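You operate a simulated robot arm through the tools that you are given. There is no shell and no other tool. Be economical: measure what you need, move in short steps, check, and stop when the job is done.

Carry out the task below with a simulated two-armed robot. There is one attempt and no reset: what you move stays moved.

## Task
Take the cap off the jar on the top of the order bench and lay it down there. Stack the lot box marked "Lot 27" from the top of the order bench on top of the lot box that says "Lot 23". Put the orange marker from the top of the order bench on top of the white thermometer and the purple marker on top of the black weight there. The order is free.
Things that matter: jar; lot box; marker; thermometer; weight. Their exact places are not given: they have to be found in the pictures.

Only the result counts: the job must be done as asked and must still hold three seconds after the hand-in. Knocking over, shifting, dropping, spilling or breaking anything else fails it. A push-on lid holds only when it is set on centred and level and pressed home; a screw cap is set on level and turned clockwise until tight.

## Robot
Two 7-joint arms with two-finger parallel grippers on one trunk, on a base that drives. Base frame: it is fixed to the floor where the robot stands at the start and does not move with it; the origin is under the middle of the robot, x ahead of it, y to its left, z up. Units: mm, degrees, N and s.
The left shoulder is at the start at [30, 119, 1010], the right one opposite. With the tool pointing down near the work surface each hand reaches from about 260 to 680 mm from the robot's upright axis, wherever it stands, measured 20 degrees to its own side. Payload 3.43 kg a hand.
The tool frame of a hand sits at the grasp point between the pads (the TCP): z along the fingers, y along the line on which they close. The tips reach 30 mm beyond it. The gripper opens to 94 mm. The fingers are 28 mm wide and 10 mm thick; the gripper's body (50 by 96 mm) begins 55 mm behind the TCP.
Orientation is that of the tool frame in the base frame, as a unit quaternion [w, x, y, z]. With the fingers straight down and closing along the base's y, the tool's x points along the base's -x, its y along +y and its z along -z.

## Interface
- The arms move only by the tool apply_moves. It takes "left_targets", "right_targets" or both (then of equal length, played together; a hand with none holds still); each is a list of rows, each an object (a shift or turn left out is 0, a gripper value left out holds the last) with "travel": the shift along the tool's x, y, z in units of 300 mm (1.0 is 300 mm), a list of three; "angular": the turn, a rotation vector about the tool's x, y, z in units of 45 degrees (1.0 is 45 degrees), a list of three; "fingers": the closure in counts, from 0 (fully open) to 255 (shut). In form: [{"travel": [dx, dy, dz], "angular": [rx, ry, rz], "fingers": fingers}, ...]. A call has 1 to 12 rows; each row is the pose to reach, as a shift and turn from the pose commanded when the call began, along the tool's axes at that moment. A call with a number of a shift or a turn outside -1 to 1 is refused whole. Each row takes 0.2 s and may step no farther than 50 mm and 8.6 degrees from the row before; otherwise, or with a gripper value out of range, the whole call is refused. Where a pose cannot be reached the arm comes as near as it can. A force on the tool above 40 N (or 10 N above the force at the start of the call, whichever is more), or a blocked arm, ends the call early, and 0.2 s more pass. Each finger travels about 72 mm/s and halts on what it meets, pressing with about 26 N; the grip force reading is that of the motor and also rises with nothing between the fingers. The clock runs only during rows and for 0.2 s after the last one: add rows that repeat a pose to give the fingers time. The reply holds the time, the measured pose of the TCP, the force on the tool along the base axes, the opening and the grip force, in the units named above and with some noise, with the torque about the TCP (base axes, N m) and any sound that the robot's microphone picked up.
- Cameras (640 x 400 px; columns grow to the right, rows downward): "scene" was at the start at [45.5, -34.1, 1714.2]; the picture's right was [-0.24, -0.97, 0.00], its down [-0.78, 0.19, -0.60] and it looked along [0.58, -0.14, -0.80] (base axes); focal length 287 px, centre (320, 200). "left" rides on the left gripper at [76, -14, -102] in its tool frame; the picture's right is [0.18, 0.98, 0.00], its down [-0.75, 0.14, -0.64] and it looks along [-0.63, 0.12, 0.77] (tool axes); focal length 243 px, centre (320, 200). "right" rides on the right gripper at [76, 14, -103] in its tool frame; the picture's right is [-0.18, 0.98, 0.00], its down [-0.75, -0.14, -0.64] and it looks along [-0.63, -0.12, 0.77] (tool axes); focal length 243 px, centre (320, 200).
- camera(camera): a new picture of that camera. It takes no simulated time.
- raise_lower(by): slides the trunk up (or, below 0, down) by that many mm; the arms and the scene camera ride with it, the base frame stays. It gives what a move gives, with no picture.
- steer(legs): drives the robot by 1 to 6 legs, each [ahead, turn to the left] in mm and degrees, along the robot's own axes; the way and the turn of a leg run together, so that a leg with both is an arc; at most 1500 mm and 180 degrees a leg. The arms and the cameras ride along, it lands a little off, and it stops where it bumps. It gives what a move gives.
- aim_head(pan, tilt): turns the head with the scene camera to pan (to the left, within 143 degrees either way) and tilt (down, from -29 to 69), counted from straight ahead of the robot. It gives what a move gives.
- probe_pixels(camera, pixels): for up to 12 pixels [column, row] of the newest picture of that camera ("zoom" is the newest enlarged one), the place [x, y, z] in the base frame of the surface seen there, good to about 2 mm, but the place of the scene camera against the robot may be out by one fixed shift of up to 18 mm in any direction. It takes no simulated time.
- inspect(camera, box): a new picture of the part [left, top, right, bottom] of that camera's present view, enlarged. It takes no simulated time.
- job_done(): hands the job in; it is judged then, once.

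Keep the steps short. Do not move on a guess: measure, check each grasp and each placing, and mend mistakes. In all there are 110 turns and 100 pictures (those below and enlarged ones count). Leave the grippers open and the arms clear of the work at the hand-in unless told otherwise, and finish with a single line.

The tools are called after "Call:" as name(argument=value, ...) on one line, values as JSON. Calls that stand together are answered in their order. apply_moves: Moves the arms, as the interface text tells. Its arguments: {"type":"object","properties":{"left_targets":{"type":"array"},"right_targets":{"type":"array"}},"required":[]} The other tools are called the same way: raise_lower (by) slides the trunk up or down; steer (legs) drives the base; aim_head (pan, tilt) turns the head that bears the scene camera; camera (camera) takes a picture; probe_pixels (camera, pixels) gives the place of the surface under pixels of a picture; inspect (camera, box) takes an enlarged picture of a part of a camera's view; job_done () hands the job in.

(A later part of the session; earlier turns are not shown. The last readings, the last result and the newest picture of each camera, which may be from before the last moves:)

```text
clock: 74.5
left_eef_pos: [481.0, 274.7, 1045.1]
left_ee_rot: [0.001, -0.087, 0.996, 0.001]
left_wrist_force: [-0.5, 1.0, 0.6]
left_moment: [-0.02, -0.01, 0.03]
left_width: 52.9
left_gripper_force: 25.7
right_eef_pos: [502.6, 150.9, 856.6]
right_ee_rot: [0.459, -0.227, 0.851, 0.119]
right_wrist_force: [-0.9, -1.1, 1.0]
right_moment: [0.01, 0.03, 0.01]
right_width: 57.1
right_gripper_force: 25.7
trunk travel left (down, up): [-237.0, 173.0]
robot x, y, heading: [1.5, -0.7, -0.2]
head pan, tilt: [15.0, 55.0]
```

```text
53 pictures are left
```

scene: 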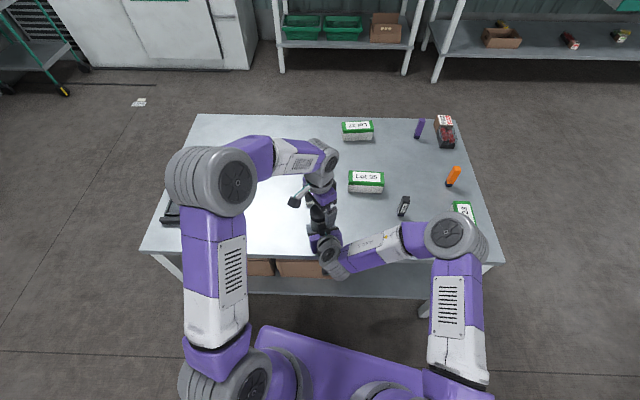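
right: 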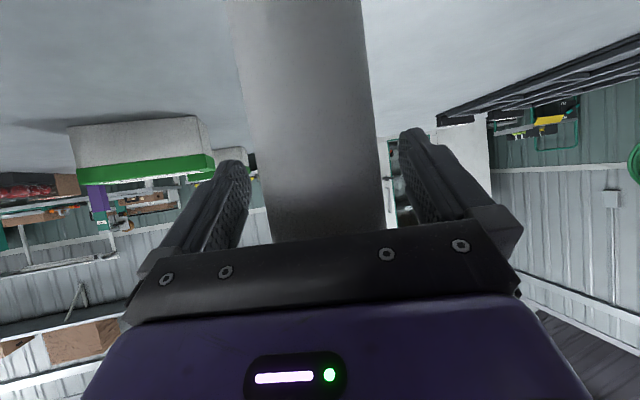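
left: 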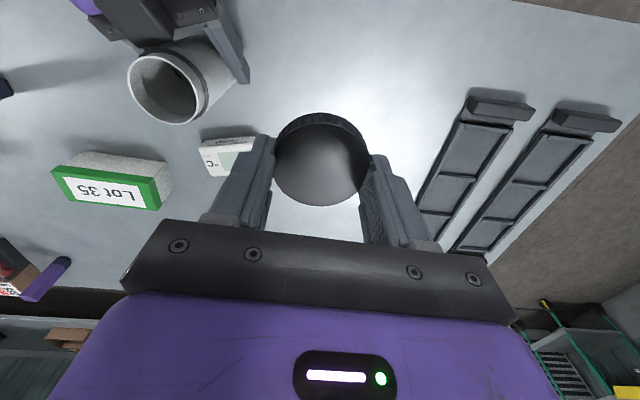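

The open jar is visible and the cap is in hand. I check what is below and how far the trays are.

Call:
probe_pixels(camera="left", pixels=[[470, 105], [425, 200], [250, 142], [210, 172], [300, 100], [320, 90], [380, 120]])

Call:
apply_moves(left_targets=[{"travel": [0, 0, 0.15]}, {"travel": [0, 0, 0.3]}, {"travel": [0, 0, 0.45]}, {"travel": [0, 0, 0.57]}])

Call:
camera(camera="left")

```text
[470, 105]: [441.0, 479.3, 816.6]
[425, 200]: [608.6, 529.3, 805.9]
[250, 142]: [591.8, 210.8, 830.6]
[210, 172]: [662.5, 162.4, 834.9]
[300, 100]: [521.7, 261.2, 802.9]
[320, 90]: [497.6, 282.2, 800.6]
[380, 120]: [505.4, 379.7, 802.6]
```

```text
clock: 75.5
left_eef_pos: [480.9, 274.1, 871.2]
left_ee_rot: [0.001, -0.087, 0.996, 0.0]
left_wrist_force: [0.1, 0.7, -0.1]
left_moment: [-0.01, 0.0, 0.01]
left_width: 53.5
left_gripper_force: 26.2
right_eef_pos: [501.9, 152.7, 856.4]
right_ee_rot: [0.459, -0.228, 0.851, 0.119]
right_wrist_force: [0.9, 0.5, -0.3]
right_moment: [0.02, -0.01, 0.0]
right_width: 57.3
right_gripper_force: 26.0
trunk travel left (down, up): [-237.0, 173.0]
robot x, y, heading: [-1.0, 1.8, 0.0]
head pan, tilt: [15.0, 55.0]
```

```text
52 pictures are left
```

left: 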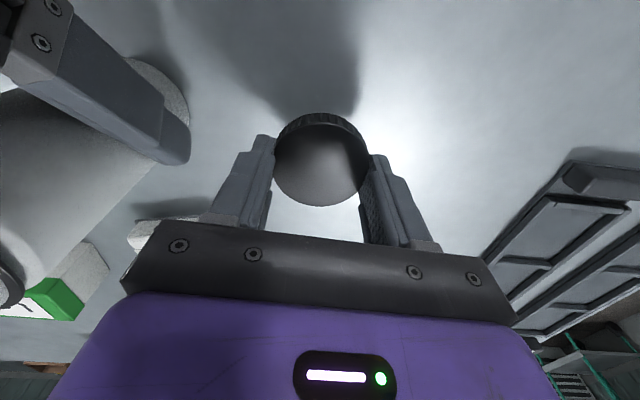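

There is clear bench below. I lower about 36 mm and watch the force.

Call:
apply_moves(left_targets=[{"travel": [0, 0, 0.06]}, {"travel": [0, 0, 0.1]}, {"travel": [0, 0, 0.113]}, {"travel": [0, 0, 0.12]}])

```text
clock: 76.5
left_eef_pos: [480.4, 277.4, 836.0]
left_ee_rot: [0.0, -0.087, 0.996, 0.0]
left_wrist_force: [0.3, -0.3, -0.9]
left_moment: [-0.05, -0.02, 0.01]
left_width: 53.2
left_gripper_force: 26.1
right_eef_pos: [502.2, 152.7, 857.0]
right_ee_rot: [0.459, -0.228, 0.851, 0.119]
right_wrist_force: [1.2, -0.3, 0.0]
right_moment: [0.06, 0.03, 0.0]
right_width: 57.4
right_gripper_force: 25.8
trunk travel left (down, up): [-237.0, 173.0]
robot x, y, heading: [0.4, 2.6, -0.3]
head pan, tilt: [15.0, 55.0]
```

No contact yet; I lower a few more millimetres.

Call:
apply_moves(left_targets=[{"travel": [0, 0, 0.005]}, {"travel": [0, 0, 0.01]}])

Call:
inspect(camera="left", box=[240, 60, 400, 220])

```text
clock: 77.1
left_eef_pos: [480.0, 275.8, 832.2]
left_ee_rot: [0.0, -0.086, 0.996, 0.0]
left_wrist_force: [-0.3, 0.5, -0.8]
left_moment: [0.02, -0.03, 0.01]
left_width: 53.2
left_gripper_force: 25.7
right_eef_pos: [502.1, 151.4, 856.5]
right_ee_rot: [0.459, -0.229, 0.85, 0.119]
right_wrist_force: [0.3, 0.3, 1.4]
right_moment: [0.06, -0.01, -0.01]
right_width: 57.0
right_gripper_force: 25.9
trunk travel left (down, up): [-237.0, 173.0]
robot x, y, heading: [0.5, -2.9, 0.1]
head pan, tilt: [15.0, 55.0]
```

```text
2.50 times, centred on (320, 140) of left
```

zoom: 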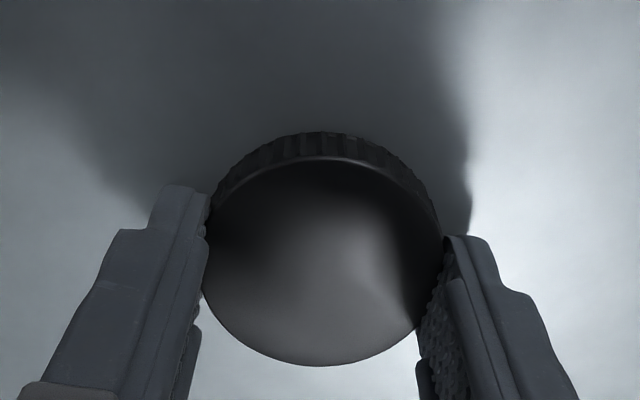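

The cap is within a millimetre or two of the bench with the fingertips nearly touching. I open and rise.

Call:
apply_moves(left_targets=[{"fingers": 0}, {"fingers": 0}, {"fingers": 0}, {"travel": [0, 0, -0.1]}, {"travel": [0, 0, -0.25]}, {"travel": [0, 0, -0.4]}, {"travel": [0, 0, -0.55]}, {"travel": [0, 0, -0.7]}])

Call:
camera(camera="left")

```text
clock: 78.9
left_eef_pos: [479.0, 275.6, 1043.6]
left_ee_rot: [0.0, -0.087, 0.996, 0.001]
left_wrist_force: [-0.4, 0.1, -0.1]
left_moment: [0.02, -0.02, -0.01]
left_width: 94.0
left_gripper_force: 0.0
right_eef_pos: [500.2, 152.2, 855.0]
right_ee_rot: [0.459, -0.228, 0.85, 0.119]
right_wrist_force: [-1.5, -0.8, 1.9]
right_moment: [0.05, 0.07, 0.03]
right_width: 57.2
right_gripper_force: 26.3
trunk travel left (down, up): [-237.0, 173.0]
robot x, y, heading: [3.6, 3.9, -0.0]
head pan, tilt: [15.0, 55.0]
```

```text
50 pictures are left
```

left: 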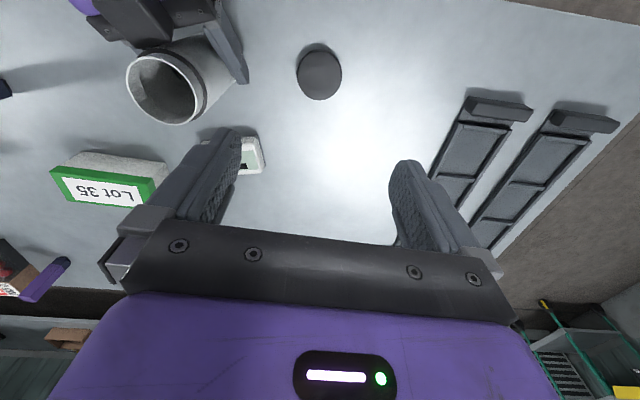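

The cap lies flat on the bench. I open the right hand, back it straight out along its fingers, then raise and level it.

Call:
apply_moves(right_targets=[{"fingers": 0}, {"fingers": 0}, {"fingers": 0}, {"travel": [0, 0, -0.1]}, {"travel": [0, 0, -0.25]}, {"travel": [0, 0, -0.4]}, {"travel": [-0.1, 0, -0.45]}, {"travel": [-0.2, 0, -0.5]}, {"travel": [-0.3, 0, -0.5]}])

Call:
apply_moves(right_targets=[{"travel": [-0.05, -0.1, -0.05], "angular": [0, 0.17, 0]}, {"travel": [-0.1, -0.2, -0.1], "angular": [0, 0.34, 0]}, {"travel": [-0.1, -0.3, -0.1], "angular": [0, 0.5, 0]}, {"travel": [-0.1, -0.4, -0.1], "angular": [0, 0.67, 0]}, {"travel": [-0.1, -0.5, -0.1], "angular": [0, 0.84, 0]}, {"travel": [-0.1, -0.6, -0.1], "angular": [0, 1, 0]}])

Call:
camera(camera="scene")

```text
clock: 80.9
left_eef_pos: [479.3, 276.8, 1044.4]
left_ee_rot: [0.0, -0.088, 0.996, 0.0]
left_wrist_force: [-0.6, 0.2, -0.6]
left_moment: [0.01, -0.01, -0.01]
left_width: 94.0
left_gripper_force: 0.0
right_eef_pos: [435.3, 116.0, 1016.6]
right_ee_rot: [0.459, -0.228, 0.85, 0.119]
right_wrist_force: [0.6, 0.3, -0.2]
right_moment: [0.01, -0.02, -0.01]
right_width: 94.0
right_gripper_force: 0.1
trunk travel left (down, up): [-237.0, 173.0]
robot x, y, heading: [-1.4, -0.0, 0.0]
head pan, tilt: [15.0, 55.0]
```

```text
clock: 82.3
left_eef_pos: [480.4, 276.3, 1044.2]
left_ee_rot: [0.0, -0.087, 0.996, 0.0]
left_wrist_force: [0.3, -0.3, -0.1]
left_moment: [0.04, -0.01, 0.0]
left_width: 94.1
left_gripper_force: 0.0
right_eef_pos: [519.8, -42.2, 1055.8]
right_ee_rot: [0.097, -0.257, 0.961, 0.023]
right_wrist_force: [-0.8, -0.2, -1.0]
right_moment: [0.0, -0.02, -0.02]
right_width: 94.1
right_gripper_force: 0.0
trunk travel left (down, up): [-237.0, 173.0]
robot x, y, heading: [0.2, 2.1, -0.1]
head pan, tilt: [15.0, 55.0]
```

```text
49 pictures are left
```

scene: 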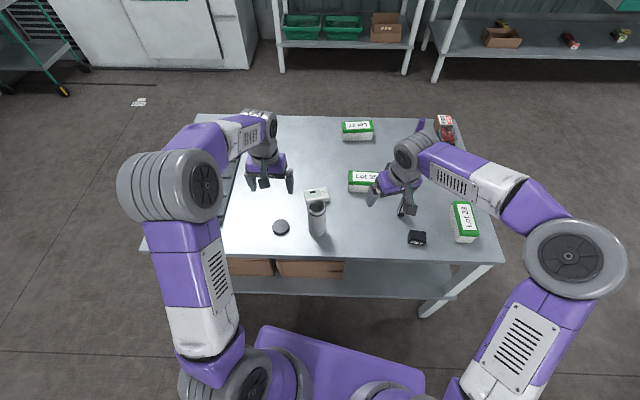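

The jar is upright and the cap lies apart. I level and retract both hands and raise the trunk, ready to drive.

Call:
apply_moves(right_targets=[{"travel": [0.1, -0.05, 0], "angular": [0, 0.12, 0]}, {"travel": [0.2, -0.1, 0], "angular": [0, 0.255, 0]}, {"travel": [0.3, -0.2, 0], "angular": [0, 0.255, 0]}, {"travel": [0.35, -0.3, 0], "angular": [0, 0.255, 0]}], left_targets=[{"travel": [0.1, -0.06, 0], "angular": [0, 0, 0.1]}, {"travel": [0.2, -0.12, 0], "angular": [0, 0, 0.222]}, {"travel": [0.3, -0.2, 0], "angular": [0, 0, 0.222]}, {"travel": [0.3, -0.25, 0], "angular": [0, 0, 0.222]}])

Call:
apply_moves(right_targets=[{"angular": [0, 0, 0.17]}, {"angular": [0, 0, 0.34]}, {"angular": [0, 0, 0.5]}, {"angular": [0, 0, 0.667]}])

Call:
raise_lower(by=80)

```text
clock: 83.3
left_eef_pos: [404.7, 185.3, 1042.4]
left_ee_rot: [-0.001, -0.001, 1.0, 0.0]
left_wrist_force: [0.0, 0.4, 0.0]
left_moment: [0.01, 0.02, 0.02]
left_width: 93.9
left_gripper_force: 0.1
right_eef_pos: [472.0, -173.7, 1033.5]
right_ee_rot: [0.001, -0.257, 0.966, -0.002]
right_wrist_force: [0.1, 0.3, 0.6]
right_moment: [0.01, 0.02, 0.03]
right_width: 94.0
right_gripper_force: 0.1
trunk travel left (down, up): [-237.0, 173.0]
robot x, y, heading: [-0.3, 1.9, 0.0]
head pan, tilt: [15.0, 55.0]
```

```text
clock: 84.3
left_eef_pos: [404.2, 184.7, 1043.2]
left_ee_rot: [0.0, -0.001, 1.0, 0.0]
left_wrist_force: [-0.1, 0.1, 0.9]
left_moment: [0.02, -0.01, -0.02]
left_width: 93.9
left_gripper_force: 0.1
right_eef_pos: [472.9, -172.2, 1036.8]
right_ee_rot: [0.003, 0.003, 1.0, -0.002]
right_wrist_force: [0.1, 0.5, 0.1]
right_moment: [0.01, -0.02, -0.02]
right_width: 94.1
right_gripper_force: 0.1
trunk travel left (down, up): [-237.0, 173.0]
robot x, y, heading: [1.5, -0.5, 0.1]
head pan, tilt: [15.0, 55.0]
```

```text
clock: 85.4
left_eef_pos: [403.3, 186.0, 1122.6]
left_ee_rot: [0.0, 0.0, 1.0, 0.0]
left_wrist_force: [0.4, 0.4, -0.4]
left_moment: [-0.03, 0.02, -0.01]
left_width: 93.8
left_gripper_force: 0.0
right_eef_pos: [472.5, -172.1, 1115.4]
right_ee_rot: [0.003, 0.001, 1.0, -0.003]
right_wrist_force: [-0.4, -0.1, 0.3]
right_moment: [-0.01, -0.01, -0.04]
right_width: 94.0
right_gripper_force: 0.0
trunk travel left (down, up): [-317.0, 93.0]
robot x, y, heading: [4.5, -1.4, 0.4]
head pan, tilt: [15.0, 55.0]
```

The hands are clear. I drive around the right corner of the bench, between it and the roller table, to about (1000,-1000).

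Call:
steer(legs=[[0, -70.5], [870, 0], [0, 56.3], [732, 0]])

```text
clock: 99.1
left_eef_pos: [1448.1, -882.9, 1122.8]
left_ee_rot: [0.0, 0.113, 0.994, 0.0]
left_wrist_force: [0.3, 0.5, -0.3]
left_moment: [-0.01, 0.02, -0.03]
left_width: 93.8
left_gripper_force: 0.1
right_eef_pos: [1433.4, -1247.9, 1115.4]
right_ee_rot: [0.002, 0.115, 0.993, -0.003]
right_wrist_force: [0.7, 0.3, 0.0]
right_moment: [0.02, 0.02, 0.0]
right_width: 94.2
right_gripper_force: 0.1
trunk travel left (down, up): [-317.0, 93.0]
robot x, y, heading: [1011.8, -973.2, -13.2]
head pan, tilt: [15.0, 55.0]
```

I continue around the far-right corner to the far side and face the bench.

Call:
steer(legs=[[0, 47.7], [835, 0], [0, 55.5], [648, 0], [0, 103.8]])

Call:
aim_head(pan=0, tilt=50)

Call:
camera(camera="scene")

```text
clock: 115.7
left_eef_pos: [1354.8, -133.7, 1122.5]
left_ee_rot: [0.0, 0.993, 0.12, -0.001]
left_wrist_force: [-0.2, -0.2, 0.1]
left_moment: [-0.01, 0.01, 0.0]
left_width: 94.0
left_gripper_force: 0.0
right_eef_pos: [1203.2, 198.5, 1116.4]
right_ee_rot: [-0.002, 0.993, 0.118, -0.003]
right_wrist_force: [-0.4, -0.2, 0.9]
right_moment: [0.04, -0.03, 0.0]
right_width: 94.2
right_gripper_force: 0.0
trunk travel left (down, up): [-317.0, 93.0]
robot x, y, heading: [1704.9, 141.2, -166.3]
head pan, tilt: [15.0, 55.0]
```

```text
clock: 116.5
left_eef_pos: [1354.4, -134.8, 1122.9]
left_ee_rot: [-0.001, 0.993, 0.12, -0.001]
left_wrist_force: [-0.5, 0.3, -0.1]
left_moment: [-0.02, -0.03, -0.05]
left_width: 94.0
left_gripper_force: 0.0
right_eef_pos: [1202.7, 197.4, 1115.9]
right_ee_rot: [-0.002, 0.993, 0.119, -0.003]
right_wrist_force: [0.1, -0.5, 0.6]
right_moment: [-0.04, -0.06, -0.03]
right_width: 94.2
right_gripper_force: 0.1
trunk travel left (down, up): [-317.0, 93.0]
robot x, y, heading: [1700.9, 141.9, -166.5]
head pan, tilt: [0.0, 50.0]
```

```text
48 pictures are left
```

scene: 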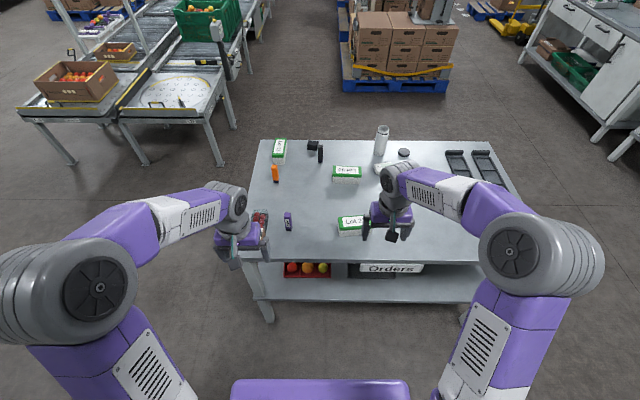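

I advance 170 mm toward the bench and look with the hand cameras.

Call:
steer(legs=[[170, 0]])

Call:
camera(camera="right")

Call:
camera(camera="left")

```text
clock: 117.9
left_eef_pos: [1191.1, -174.1, 1122.7]
left_ee_rot: [0.001, 0.993, 0.12, 0.0]
left_wrist_force: [0.5, -0.2, -0.5]
left_moment: [0.02, -0.04, 0.01]
left_width: 93.7
left_gripper_force: 0.0
right_eef_pos: [1038.5, 158.2, 1117.1]
right_ee_rot: [-0.002, 0.993, 0.117, -0.003]
right_wrist_force: [-0.2, -0.3, -0.3]
right_moment: [-0.02, -0.03, -0.01]
right_width: 93.7
right_gripper_force: 0.1
trunk travel left (down, up): [-317.0, 93.0]
robot x, y, heading: [1538.5, 101.6, -166.3]
head pan, tilt: [0.0, 50.0]
```

```text
47 pictures are left
```

right: 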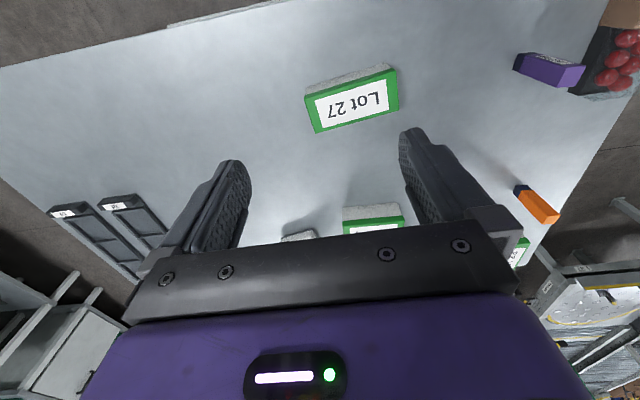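

```text
46 pictures are left
```

left: 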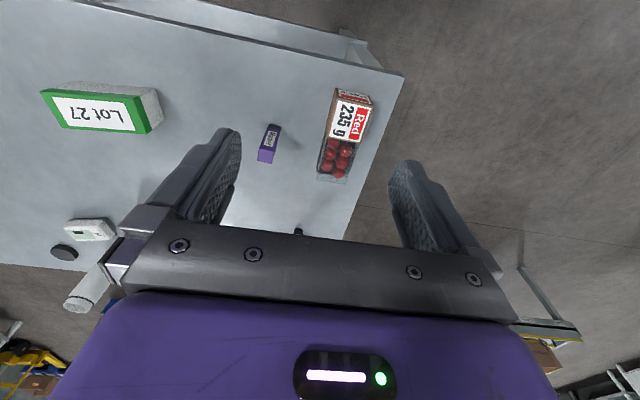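

Lot 27 is at (352,98) in the right picture and the purple marker at (269,145) in the left. I enlarge the marker and probe both.

Call:
probe_pixels(camera="right", pixels=[[310, 98], [393, 70], [319, 129], [397, 106], [352, 100], [385, 65], [310, 84], [280, 150]])

Call:
inspect(camera="left", box=[240, 110, 300, 180])

Call:
probe_pixels(camera="left", pixels=[[259, 151], [273, 153], [267, 157], [260, 161], [271, 162], [271, 140], [278, 127], [268, 126]])

```text
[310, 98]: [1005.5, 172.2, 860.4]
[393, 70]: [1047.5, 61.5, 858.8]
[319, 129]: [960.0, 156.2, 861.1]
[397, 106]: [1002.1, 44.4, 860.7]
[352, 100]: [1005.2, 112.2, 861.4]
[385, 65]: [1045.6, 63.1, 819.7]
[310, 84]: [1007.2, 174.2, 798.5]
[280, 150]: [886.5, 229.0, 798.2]
```

```text
5.71 times, centred on (270, 145) of left
```

zoom: 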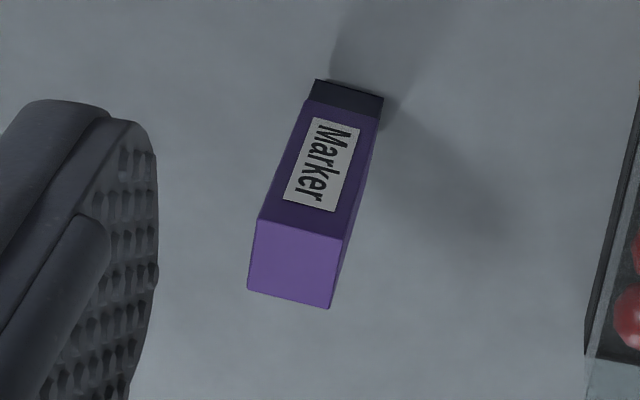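

```text
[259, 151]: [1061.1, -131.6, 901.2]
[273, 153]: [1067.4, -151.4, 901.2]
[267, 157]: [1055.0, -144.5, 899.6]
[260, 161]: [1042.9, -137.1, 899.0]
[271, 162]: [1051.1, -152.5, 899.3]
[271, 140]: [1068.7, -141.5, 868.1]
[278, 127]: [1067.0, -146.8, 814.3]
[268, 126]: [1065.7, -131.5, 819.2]
```

Lot 27 is centred at (1003.8,108.6), top at 861, short side ≈48 mm along azimuth ≈20°. The purple marker's top face needs exact corners, and I start turning the right hand −83° over the box.

Call:
probe_pixels(camera="zoom", pixels=[[262, 226], [338, 243], [327, 302], [253, 284], [295, 262]])

Call:
apply_moves(right_targets=[{"travel": [-0.025, 0.022, 0], "angular": [0, 0, 0.167]}, {"travel": [-0.05, 0.045, 0], "angular": [0, 0, 0.333]}, {"travel": [-0.075, 0.067, 0], "angular": [0, 0, 0.5]}, {"travel": [-0.1, 0.09, 0], "angular": [0, 0, 0.667]}, {"travel": [-0.125, 0.112, 0], "angular": [0, 0, 0.833]}, {"travel": [-0.151, 0.134, 0], "angular": [0, 0, 1]}])

Call:
apply_moves(right_targets=[{"angular": [0, 0, 0.167]}, {"angular": [0, 0, 0.333]}, {"angular": [0, 0, 0.5]}, {"angular": [0, 0, 0.667]}, {"angular": [0, 0, 0.844]}, {"angular": [0, 0, 0.844]}])

Call:
camera(camera="right")

```text
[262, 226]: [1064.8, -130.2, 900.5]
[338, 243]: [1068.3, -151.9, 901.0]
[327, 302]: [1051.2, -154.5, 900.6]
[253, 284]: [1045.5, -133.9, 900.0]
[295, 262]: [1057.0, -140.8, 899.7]
```

```text
clock: 119.3
left_eef_pos: [1192.4, -172.1, 1123.7]
left_ee_rot: [0.0, 0.993, 0.119, 0.0]
left_wrist_force: [0.4, 0.3, -0.4]
left_moment: [0.0, -0.02, 0.0]
left_width: 93.9
left_gripper_force: 0.1
right_eef_pos: [1006.0, 108.0, 1116.4]
right_ee_rot: [-0.001, 0.962, -0.272, -0.003]
right_wrist_force: [-0.7, -0.4, 0.1]
right_moment: [0.02, 0.04, -0.01]
right_width: 94.5
right_gripper_force: 0.0
trunk travel left (down, up): [-317.0, 93.0]
robot x, y, heading: [1540.1, 103.8, -166.4]
head pan, tilt: [0.0, 50.0]
```

```text
clock: 120.7
left_eef_pos: [1192.5, -174.0, 1123.0]
left_ee_rot: [0.0, 0.993, 0.119, 0.0]
left_wrist_force: [1.2, 0.9, -0.3]
left_moment: [0.0, 0.01, 0.0]
left_width: 94.1
left_gripper_force: 0.0
right_eef_pos: [1005.3, 108.2, 1115.8]
right_ee_rot: [0.0, 0.821, -0.571, -0.004]
right_wrist_force: [1.2, 1.1, -0.5]
right_moment: [0.0, 0.0, -0.01]
right_width: 94.1
right_gripper_force: 0.0
trunk travel left (down, up): [-317.0, 93.0]
robot x, y, heading: [1541.1, 103.1, -166.3]
head pan, tilt: [0.0, 50.0]
```

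```text
44 pictures are left
```

right: 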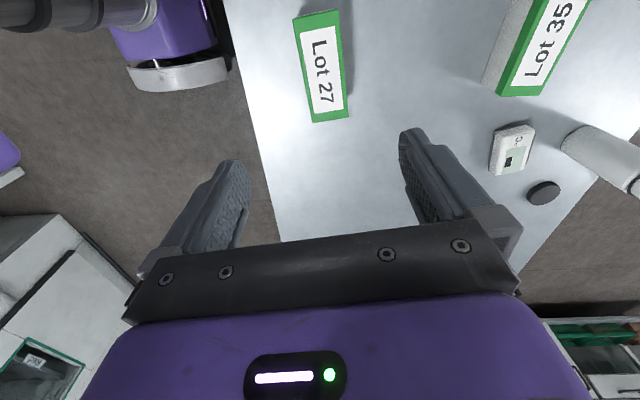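

The orientation fits. I re-probe the box corners from here to fix the centre.

Call:
probe_pixels(camera="right", pixels=[[297, 22], [337, 14], [345, 115], [316, 119], [322, 68]])

```text
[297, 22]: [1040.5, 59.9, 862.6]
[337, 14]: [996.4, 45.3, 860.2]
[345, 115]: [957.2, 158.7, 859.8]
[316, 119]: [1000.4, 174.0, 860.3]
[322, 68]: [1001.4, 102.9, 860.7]
```

The centre is ≈(1001,109). I descend over it to TCP z≈843 with the fingers open.

Call:
apply_moves(right_targets=[{"travel": [-0.008, 0.011, 0.15]}, {"travel": [-0.008, 0.011, 0.3]}, {"travel": [-0.008, 0.011, 0.45]}, {"travel": [-0.008, 0.011, 0.6]}, {"travel": [-0.008, 0.011, 0.75]}, {"travel": [-0.008, 0.011, 0.85]}, {"travel": [-0.008, 0.011, 0.91]}, {"travel": [-0.008, 0.011, 0.91]}])

Call:
camera(camera="right")

```text
clock: 122.5
left_eef_pos: [1192.2, -174.6, 1123.0]
left_ee_rot: [0.0, 0.993, 0.119, 0.0]
left_wrist_force: [0.0, 0.6, -0.6]
left_moment: [-0.01, 0.0, 0.02]
left_width: 94.0
left_gripper_force: 0.0
right_eef_pos: [999.6, 112.2, 841.9]
right_ee_rot: [0.001, 0.822, -0.57, -0.004]
right_wrist_force: [0.2, -0.1, 0.4]
right_moment: [0.05, 0.0, -0.02]
right_width: 94.0
right_gripper_force: 0.0
trunk travel left (down, up): [-317.0, 93.0]
robot x, y, heading: [1541.4, 98.8, -166.3]
head pan, tilt: [0.0, 50.0]
```

```text
43 pictures are left
```

right: 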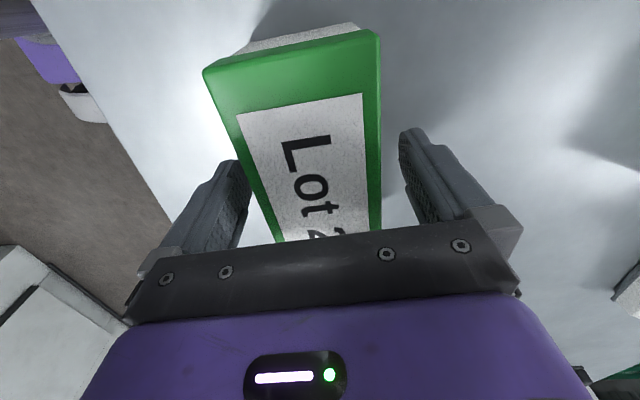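

The box sits between the fingers. I close.

Call:
apply_moves(right_targets=[{"fingers": 255}, {"fingers": 255}, {"fingers": 255}, {"fingers": 255}])

Call:
apply_moves(right_targets=[{"travel": [0, 0, -0.05]}, {"travel": [0, 0, -0.1]}, {"travel": [0, 0, -0.25]}, {"travel": [0, 0, -0.4]}, {"travel": [0, 0, -0.55]}, {"travel": [0, 0, -0.7]}, {"travel": [0, 0, -0.8]}])

Call:
camera(camera="right")

```text
clock: 123.5
left_eef_pos: [1191.8, -174.1, 1124.0]
left_ee_rot: [-0.001, 0.993, 0.119, -0.001]
left_wrist_force: [1.4, 0.0, 0.1]
left_moment: [0.02, -0.01, -0.01]
left_width: 93.9
left_gripper_force: 0.0
right_eef_pos: [999.4, 111.5, 842.8]
right_ee_rot: [0.001, 0.821, -0.571, -0.003]
right_wrist_force: [-0.3, -0.2, -0.5]
right_moment: [0.04, -0.05, -0.04]
right_width: 60.0
right_gripper_force: 26.1
trunk travel left (down, up): [-317.0, 93.0]
robot x, y, heading: [1539.6, 101.8, -166.4]
head pan, tilt: [0.0, 50.0]
```

```text
clock: 125.1
left_eef_pos: [1192.3, -172.9, 1124.5]
left_ee_rot: [-0.001, 0.993, 0.12, 0.0]
left_wrist_force: [0.5, -0.8, 0.2]
left_moment: [-0.02, 0.01, -0.02]
left_width: 94.1
left_gripper_force: 0.0
right_eef_pos: [1000.7, 111.6, 1079.1]
right_ee_rot: [-0.001, 0.822, -0.57, -0.004]
right_wrist_force: [-0.6, -0.4, -1.3]
right_moment: [-0.03, -0.01, 0.02]
right_width: 60.1
right_gripper_force: 26.0
trunk travel left (down, up): [-317.0, 93.0]
robot x, y, heading: [1539.1, 104.0, -166.0]
head pan, tilt: [0.0, 50.0]
```

```text
42 pictures are left
```

right: 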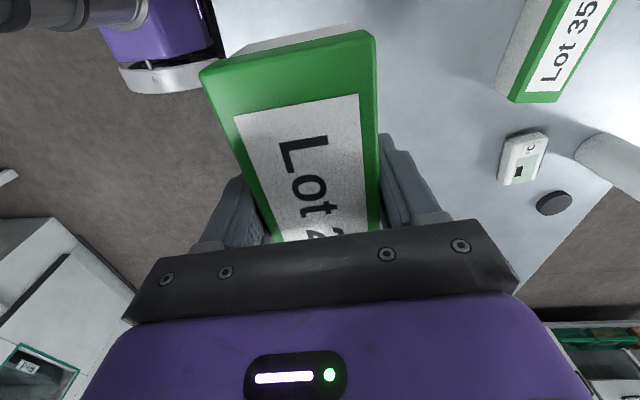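

Lot 27 is held firmly (60 mm, 26 N). Next is the purple marker, centred at (1057.5,-142.6) with its top at 900. I bring the left hand above it, part closed to keep clear of the berry carton.

Call:
apply_moves(left_targets=[{"travel": [-0.11, -0.05, 0], "angular": [0, 0, 0.07], "fingers": 90}, {"travel": [-0.22, -0.1, 0], "angular": [0, 0, 0.07], "fingers": 90}, {"travel": [-0.33, -0.16, 0], "angular": [0, 0, 0.07], "fingers": 90}, {"travel": [-0.412, -0.206, 0.05], "angular": [0, 0, 0.07], "fingers": 90}, {"travel": [-0.412, -0.206, 0.2], "angular": [0, 0, 0.07], "fingers": 90}, {"travel": [-0.412, -0.206, 0.35], "angular": [0, 0, 0.07], "fingers": 90}, {"travel": [-0.412, -0.206, 0.5], "angular": [0, 0, 0.07], "fingers": 90}, {"travel": [-0.412, -0.206, 0.5], "angular": [0, 0, 0.07], "fingers": 90}])

Call:
camera(camera="left")

```text
clock: 126.9
left_eef_pos: [1057.1, -144.0, 973.7]
left_ee_rot: [0.0, 0.996, 0.093, 0.0]
left_wrist_force: [-0.3, 1.3, -0.8]
left_moment: [0.02, -0.02, -0.01]
left_width: 60.8
left_gripper_force: 0.1
right_eef_pos: [1000.8, 111.5, 1080.5]
right_ee_rot: [0.001, 0.822, -0.57, -0.004]
right_wrist_force: [1.0, -0.3, -1.9]
right_moment: [0.03, 0.03, 0.0]
right_width: 59.9
right_gripper_force: 25.7
trunk travel left (down, up): [-317.0, 93.0]
robot x, y, heading: [1541.1, 102.7, -166.2]
head pan, tilt: [0.0, 50.0]
```

```text
41 pictures are left
```

left: 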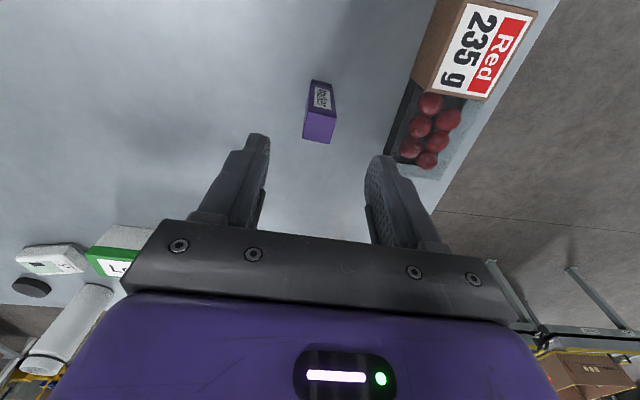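

The marker is between the finger lines. I re-probe its top corners from here.

Call:
probe_pixels(camera="left", pixels=[[309, 114], [333, 119], [329, 140], [306, 136], [319, 127], [402, 75], [388, 150]])

```text
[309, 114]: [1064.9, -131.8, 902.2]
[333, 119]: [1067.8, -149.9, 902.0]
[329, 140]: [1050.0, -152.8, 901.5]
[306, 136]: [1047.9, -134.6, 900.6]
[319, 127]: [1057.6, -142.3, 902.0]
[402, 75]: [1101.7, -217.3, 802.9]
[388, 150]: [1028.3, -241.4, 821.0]
```

The centre matches. I descend to TCP z≈866 and close.

Call:
apply_moves(left_targets=[{"travel": [0, -0.004, 0.12]}, {"travel": [0, -0.004, 0.24]}, {"travel": [0, -0.004, 0.36]}, {"travel": [0, -0.004, 0.36]}, {"travel": [0, -0.004, 0.36], "fingers": 255}, {"travel": [0, -0.004, 0.36], "fingers": 255}, {"travel": [0, -0.004, 0.36], "fingers": 255}])

Call:
apply_moves(left_targets=[{"travel": [0, 0, -0.05]}, {"travel": [0, 0, -0.2]}, {"travel": [0, 0, -0.35]}, {"travel": [0, 0, -0.5]}, {"travel": [0, 0, -0.65]}])

Call:
camera(camera="left")

```text
clock: 128.5
left_eef_pos: [1056.3, -138.9, 866.3]
left_ee_rot: [0.0, 0.996, 0.093, 0.0]
left_wrist_force: [0.0, 0.2, -0.9]
left_moment: [-0.01, 0.0, 0.02]
left_width: 25.3
left_gripper_force: 26.1
right_eef_pos: [1000.5, 110.4, 1079.8]
right_ee_rot: [0.0, 0.823, -0.569, -0.003]
right_wrist_force: [-0.7, 0.6, -2.4]
right_moment: [0.04, 0.02, -0.01]
right_width: 60.3
right_gripper_force: 26.3
trunk travel left (down, up): [-317.0, 93.0]
robot x, y, heading: [1540.2, 103.4, -166.5]
head pan, tilt: [0.0, 50.0]
```

```text
clock: 129.7
left_eef_pos: [1058.2, -142.6, 1061.6]
left_ee_rot: [0.0, 0.996, 0.092, 0.0]
left_wrist_force: [0.2, -0.1, -0.5]
left_moment: [-0.01, 0.02, 0.03]
left_width: 25.4
left_gripper_force: 26.2
right_eef_pos: [1000.7, 112.1, 1081.3]
right_ee_rot: [0.001, 0.822, -0.57, -0.003]
right_wrist_force: [-0.1, -0.5, -1.7]
right_moment: [-0.01, 0.02, -0.01]
right_width: 60.1
right_gripper_force: 26.3
trunk travel left (down, up): [-317.0, 93.0]
robot x, y, heading: [1538.9, 102.3, -166.1]
head pan, tilt: [0.0, 50.0]
```

```text
40 pictures are left
```

left: 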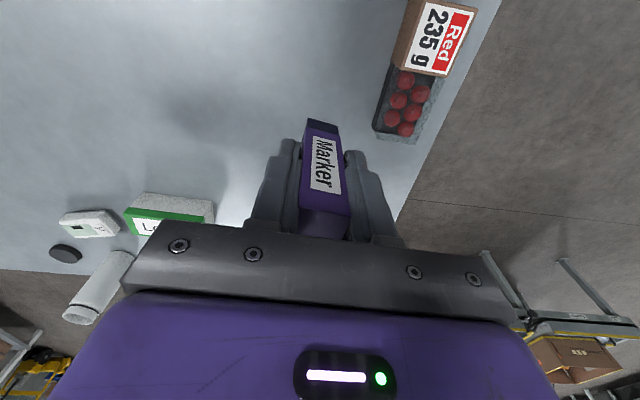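

Both items are held. I back off and drive round to the right side of the bench, aiming for about (740,-869) facing it.

Call:
steer(legs=[[-165, 0], [0, 76.3], [641, 0], [0, -53.5], [807, 0]])

```text
clock: 143.8
left_eef_pos: [657.4, -1355.5, 1060.0]
left_ee_rot: [0.0, 0.962, 0.273, 0.0]
left_wrist_force: [0.1, 0.1, -0.1]
left_moment: [-0.02, 0.01, -0.02]
left_width: 25.5
left_gripper_force: 25.9
right_eef_pos: [512.6, -1137.9, 1080.5]
right_ee_rot: [0.0, 0.912, -0.41, -0.003]
right_wrist_force: [-0.7, 0.5, -2.4]
right_moment: [-0.02, 0.0, -0.03]
right_width: 60.4
right_gripper_force: 25.8
trunk travel left (down, up): [-317.0, 93.0]
robot x, y, heading: [1020.9, -949.0, -144.8]
head pan, tilt: [0.0, 50.0]
```

Call:
steer(legs=[[0, -51.1], [292, 0], [0, -60.3]])

Call:
camera(camera="scene")

Call:
camera(camera="right")

```text
clock: 150.7
left_eef_pos: [492.0, -387.0, 1059.9]
left_ee_rot: [0.0, 0.772, -0.636, 0.0]
left_wrist_force: [-0.6, -0.6, 0.7]
left_moment: [0.02, -0.01, 0.02]
left_width: 25.5
left_gripper_force: 26.2
right_eef_pos: [746.3, -327.4, 1080.0]
right_ee_rot: [0.002, -0.182, 0.983, 0.003]
right_wrist_force: [0.9, 0.1, -1.5]
right_moment: [0.03, 0.01, 0.0]
right_width: 60.2
right_gripper_force: 26.2
trunk travel left (down, up): [-317.0, 93.0]
robot x, y, heading: [740.2, -871.5, 104.5]
head pan, tilt: [0.0, 50.0]
```

```text
39 pictures are left
```

scene: 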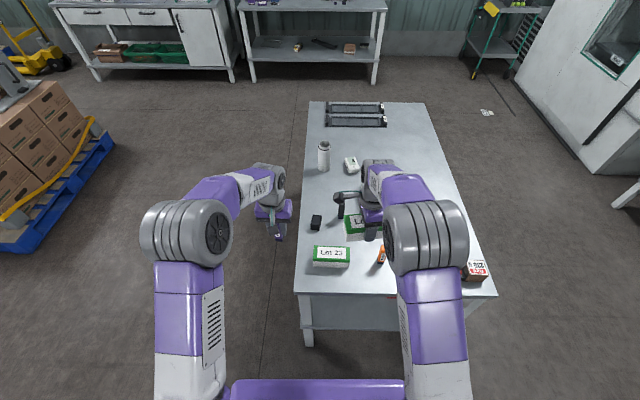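

```text
38 pictures are left
```

right: 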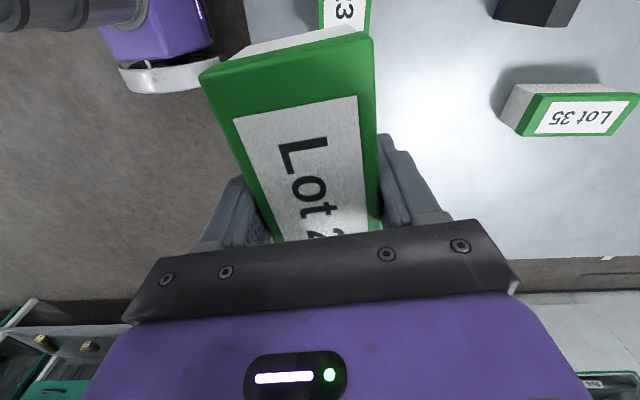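

I need Lot 23's exact pose, and the left camera should see it from here.

Call:
camera(camera="left")

Call:
inspect(camera="scene", box=[280, 200, 420, 290])

```text
37 pictures are left
```

left: 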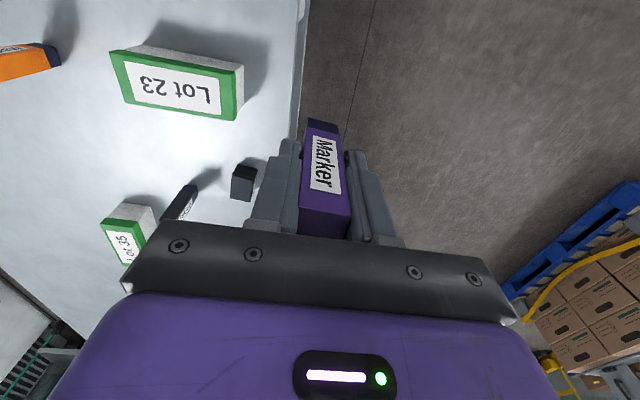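

```text
4.44 times, centred on (350, 245) of scene
```

zoom: 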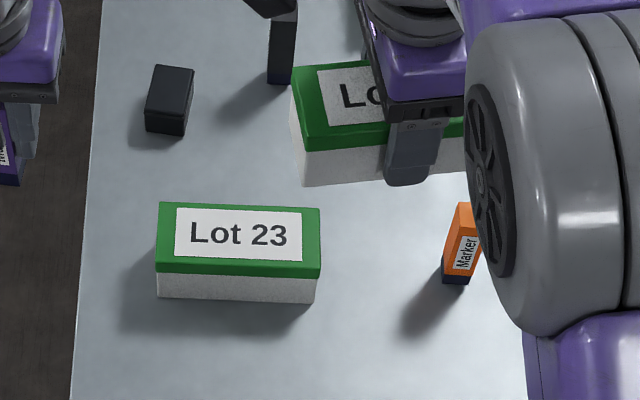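

The whole top of Lot 23 is in the left picture. I probe its corners, its middle and also the held Lot 27 from the right camera.

Call:
inspect(camera="left", box=[90, 30, 260, 136])

Call:
probe_pixels(camera="left", pixels=[[113, 54], [234, 71], [233, 118], [125, 101], [175, 86], [240, 65], [130, 50]])

Call:
probe_pixels(camera="right", pixels=[[204, 76], [369, 36], [376, 215], [262, 225], [310, 120], [290, 60], [250, 190], [374, 100]])

```text
3.76 times, centred on (175, 83) of left
```

zoom: 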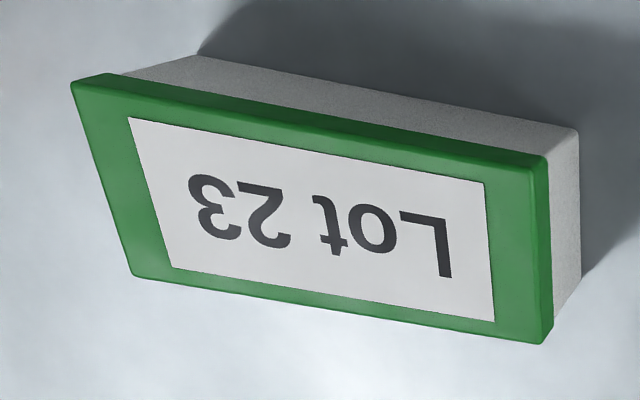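

```text
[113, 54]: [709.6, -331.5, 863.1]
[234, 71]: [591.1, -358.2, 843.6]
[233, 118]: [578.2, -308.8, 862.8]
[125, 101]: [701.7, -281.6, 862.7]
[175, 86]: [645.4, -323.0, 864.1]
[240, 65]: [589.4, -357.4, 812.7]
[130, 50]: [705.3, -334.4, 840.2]
```

```text
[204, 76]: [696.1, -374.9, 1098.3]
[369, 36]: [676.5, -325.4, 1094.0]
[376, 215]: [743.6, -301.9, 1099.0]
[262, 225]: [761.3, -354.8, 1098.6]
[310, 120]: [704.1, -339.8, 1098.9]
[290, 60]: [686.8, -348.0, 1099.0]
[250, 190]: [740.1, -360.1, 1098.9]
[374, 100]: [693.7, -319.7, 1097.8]
```

Lot 23 centre is (644.3,-319.3), long axis at az 11.8°, top at ≈862. The held Lot 27 sits at az ≈21°, offset −3.5 mm along its length. I turn 9.4° and bring it over at TCP z≈925, drawing the left hand back out of the way.

Call:
apply_moves(right_targets=[{"travel": [0.1, 0.05, 0], "angular": [0, 0, 0.07]}, {"travel": [0.2, 0.1, 0], "angular": [0, 0, 0.14]}, {"travel": [0.296, 0.145, 0], "angular": [0, 0, 0.209]}, {"travel": [0.296, 0.145, 0.15], "angular": [0, 0, 0.209]}, {"travel": [0.296, 0.145, 0.3], "angular": [0, 0, 0.209]}, {"travel": [0.296, 0.145, 0.42], "angular": [0, 0, 0.209]}, {"travel": [0.296, 0.145, 0.517], "angular": [0, 0, 0.209]}, {"travel": [0.296, 0.145, 0.517], "angular": [0, 0, 0.209]}], left_targets=[{"travel": [0.1, 0, 0]}, {"travel": [0.2, 0, 0]}, {"travel": [0.3, 0, 0]}, {"travel": [0.3, 0, 0]}, {"travel": [0.3, 0, 0]}, {"travel": [0.3, 0, 0]}, {"travel": [0.3, 0, 0]}, {"travel": [0.3, 0, 0]}])

Call:
camera(camera="left")

Call:
camera(camera="right")

```text
clock: 152.5
left_eef_pos: [508.2, -476.4, 1058.8]
left_ee_rot: [0.0, 0.772, -0.635, 0.0]
left_wrist_force: [0.7, -0.1, -0.6]
left_moment: [0.01, -0.01, 0.05]
left_width: 25.3
left_gripper_force: 26.1
right_eef_pos: [647.6, -318.9, 924.9]
right_ee_rot: [0.003, -0.101, 0.995, 0.003]
right_wrist_force: [-0.4, 0.0, -2.1]
right_moment: [0.01, -0.01, 0.01]
right_width: 59.9
right_gripper_force: 25.7
trunk travel left (down, up): [-317.0, 93.0]
robot x, y, heading: [747.7, -868.1, 104.2]
head pan, tilt: [0.0, 50.0]
```

```text
34 pictures are left
```

left: 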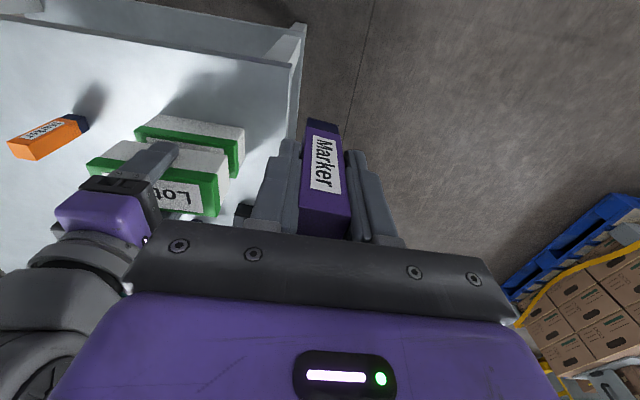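

```text
33 pictures are left
```

right: 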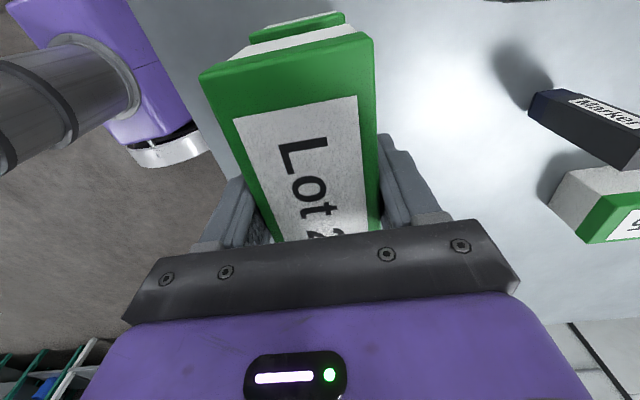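

The upper box hangs above Lot 23. I enlarge the left view to compare the edges.

Call:
inspect(camera="left", box=[70, 100, 260, 220])

```text
3.33 times, centred on (165, 160) of left
```

zoom: 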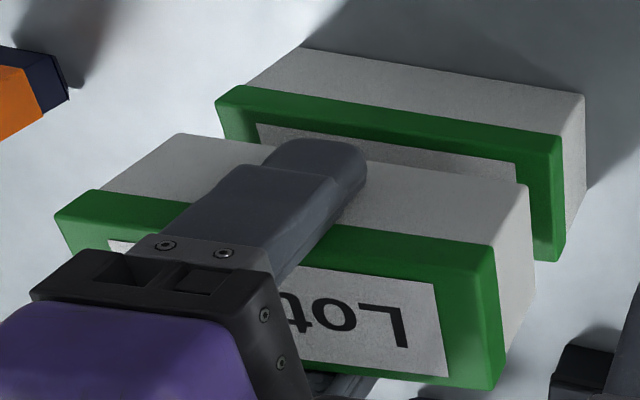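

I probe matching corners of both boxes.

Call:
probe_pixels(camera="zoom", pixels=[[236, 92], [552, 142], [540, 125], [320, 80], [98, 200], [484, 250], [470, 220], [150, 170], [480, 200], [575, 130], [505, 280], [562, 200]])

```text
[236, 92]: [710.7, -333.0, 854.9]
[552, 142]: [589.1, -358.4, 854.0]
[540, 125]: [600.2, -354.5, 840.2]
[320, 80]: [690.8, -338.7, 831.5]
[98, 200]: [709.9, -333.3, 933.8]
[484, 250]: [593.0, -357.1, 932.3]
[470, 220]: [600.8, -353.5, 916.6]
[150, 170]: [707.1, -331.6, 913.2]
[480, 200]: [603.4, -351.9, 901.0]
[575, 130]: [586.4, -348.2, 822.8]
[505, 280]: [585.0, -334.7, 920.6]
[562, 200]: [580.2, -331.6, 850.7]
```

The edges agree within 2 mm. I lower about 18 mm, then in small steps until contact.

Call:
apply_moves(right_targets=[{"travel": [0, 0, 0.03]}, {"travel": [0, 0, 0.06]}, {"travel": [0, 0, 0.064]}, {"travel": [0, 0, 0.067]}])

```text
clock: 153.5
left_eef_pos: [508.6, -474.5, 1059.6]
left_ee_rot: [0.0, 0.772, -0.636, 0.0]
left_wrist_force: [0.0, 0.1, -1.1]
left_moment: [0.0, -0.03, 0.01]
left_width: 25.3
left_gripper_force: 25.7
right_eef_pos: [648.1, -317.9, 904.3]
right_ee_rot: [0.002, -0.101, 0.995, 0.003]
right_wrist_force: [-0.1, -1.1, -2.7]
right_moment: [0.01, 0.0, 0.01]
right_width: 60.3
right_gripper_force: 25.8
trunk travel left (down, up): [-317.0, 93.0]
robot x, y, heading: [743.2, -869.1, 104.2]
head pan, tilt: [0.0, 50.0]
```

No contact yet (still carrying about 2 N). I go down a further 2 mm.

Call:
apply_moves(right_targets=[{"travel": [0, 0, 0.003]}, {"travel": [0, 0, 0.007]}])

```text
clock: 154.1
left_eef_pos: [509.8, -476.4, 1060.3]
left_ee_rot: [0.0, 0.772, -0.636, -0.001]
left_wrist_force: [-0.6, 0.0, -0.3]
left_moment: [-0.03, -0.02, -0.03]
left_width: 25.6
left_gripper_force: 25.9
right_eef_pos: [648.3, -317.7, 904.6]
right_ee_rot: [0.002, -0.101, 0.995, 0.005]
right_wrist_force: [0.8, -1.9, 9.3]
right_moment: [-0.29, -0.38, -0.04]
right_width: 60.3
right_gripper_force: 26.0
trunk travel left (down, up): [-317.0, 93.0]
robot x, y, heading: [737.7, -866.2, 104.2]
head pan, tilt: [0.0, 50.0]
```

Contact at 9 N. I open and rise straight up.

Call:
apply_moves(right_targets=[{"travel": [0, 0, -0.003], "fingers": 0}, {"travel": [0, 0, -0.003], "fingers": 0}, {"travel": [0, 0, -0.003], "fingers": 0}, {"travel": [0, 0, -0.1]}, {"travel": [0, 0, -0.25]}, {"travel": [0, 0, -0.4]}, {"travel": [0, 0, -0.55]}, {"travel": [0, 0, -0.65]}])

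Call:
camera(camera="right")

Call:
inspect(camera="scene", box=[270, 190, 430, 290])

```text
clock: 155.9
left_eef_pos: [508.7, -475.2, 1060.0]
left_ee_rot: [0.0, 0.772, -0.635, 0.0]
left_wrist_force: [0.9, -0.3, 0.0]
left_moment: [-0.01, 0.01, 0.0]
left_width: 25.3
left_gripper_force: 26.3
right_eef_pos: [648.1, -318.5, 1099.2]
right_ee_rot: [0.002, -0.101, 0.995, 0.003]
right_wrist_force: [0.1, -0.1, 0.1]
right_moment: [0.0, -0.01, 0.01]
right_width: 94.0
right_gripper_force: 0.0
trunk travel left (down, up): [-317.0, 93.0]
robot x, y, heading: [742.4, -866.0, 104.1]
head pan, tilt: [0.0, 50.0]
```

```text
31 pictures are left
```

right: 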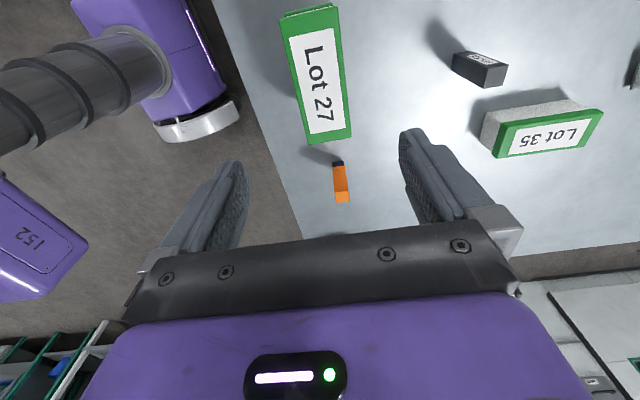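

```text
4.00 times, centred on (350, 240) of scene
```

zoom: 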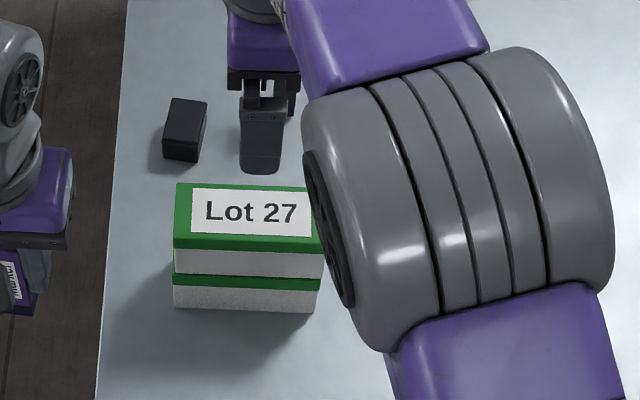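

The stack is neat. Next is the orange marker at (341,185) in the right picture; I enlarge it and probe its top.

Call:
inspect(camera="right", box=[310, 150, 370, 215])

Call:
probe_pixels(camera="right", pixels=[[337, 193], [348, 192], [337, 201], [348, 200], [342, 197], [341, 180], [339, 165]])

```text
6.15 times, centred on (340, 182) of right
```

zoom: 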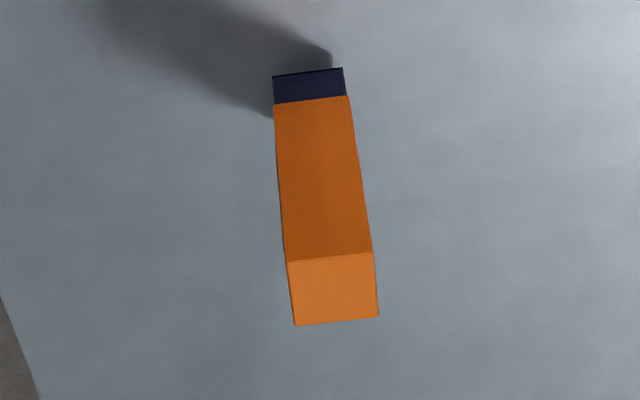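

```text
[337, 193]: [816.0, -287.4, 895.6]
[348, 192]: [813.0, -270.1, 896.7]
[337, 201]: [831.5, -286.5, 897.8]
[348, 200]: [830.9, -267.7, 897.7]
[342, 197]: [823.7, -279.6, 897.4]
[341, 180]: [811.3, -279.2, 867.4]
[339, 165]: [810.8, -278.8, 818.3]
```

Call:
probe_pixels(camera="zoom", pixels=[[292, 266], [369, 257], [374, 312], [300, 321], [333, 290]])

```text
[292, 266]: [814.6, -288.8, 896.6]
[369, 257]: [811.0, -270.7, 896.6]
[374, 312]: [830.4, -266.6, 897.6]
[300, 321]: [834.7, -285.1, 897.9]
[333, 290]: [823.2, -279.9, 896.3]
```

The orange marker is centred at (822.7,-277.8), top at 897, aligned with my fingers. I move above it and partly down.

Call:
apply_moves(right_targets=[{"travel": [-0.15, 0.004, 0], "fingers": 90}, {"travel": [-0.3, 0.008, 0], "fingers": 90}, {"travel": [-0.45, 0.012, 0], "fingers": 90}, {"travel": [-0.598, 0.016, 0], "fingers": 90}, {"travel": [-0.598, 0.016, 0.15]}, {"travel": [-0.598, 0.016, 0.3]}, {"travel": [-0.598, 0.016, 0.42]}, {"travel": [-0.598, 0.016, 0.42]}])

Call:
inspect(camera="right", box=[240, 60, 400, 220])

Call:
probe_pixels(camera="zoom", pixels=[[320, 170], [290, 160], [350, 160], [320, 140], [320, 200], [300, 190], [345, 190]])

```text
clock: 157.7
left_eef_pos: [509.1, -475.7, 1060.6]
left_ee_rot: [0.0, 0.772, -0.636, 0.0]
left_wrist_force: [-0.6, 0.3, 0.7]
left_moment: [0.02, 0.0, 0.02]
left_width: 25.5
left_gripper_force: 25.7
right_eef_pos: [823.6, -279.3, 974.0]
right_ee_rot: [0.002, -0.101, 0.995, 0.004]
right_wrist_force: [-0.6, -0.2, 0.1]
right_moment: [0.0, 0.0, -0.03]
right_width: 60.5
right_gripper_force: 0.0
trunk travel left (down, up): [-317.0, 93.0]
robot x, y, heading: [744.5, -870.9, 104.1]
head pan, tilt: [0.0, 50.0]
```

```text
2.50 times, centred on (320, 140) of right
```

zoom: 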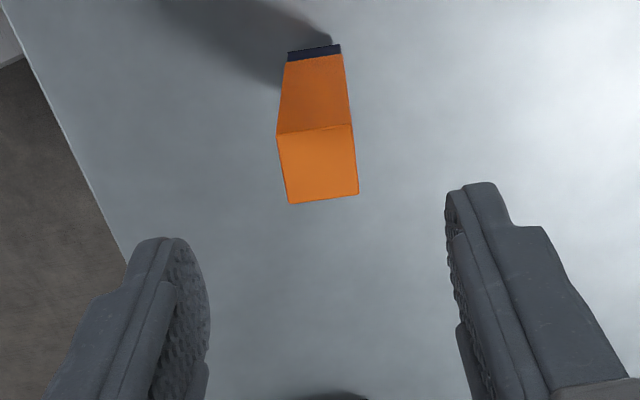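

```text
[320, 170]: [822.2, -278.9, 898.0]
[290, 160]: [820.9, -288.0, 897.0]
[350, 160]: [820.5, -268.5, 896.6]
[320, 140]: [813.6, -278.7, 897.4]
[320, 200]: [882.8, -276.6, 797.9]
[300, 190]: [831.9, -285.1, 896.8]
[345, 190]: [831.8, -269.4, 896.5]
```

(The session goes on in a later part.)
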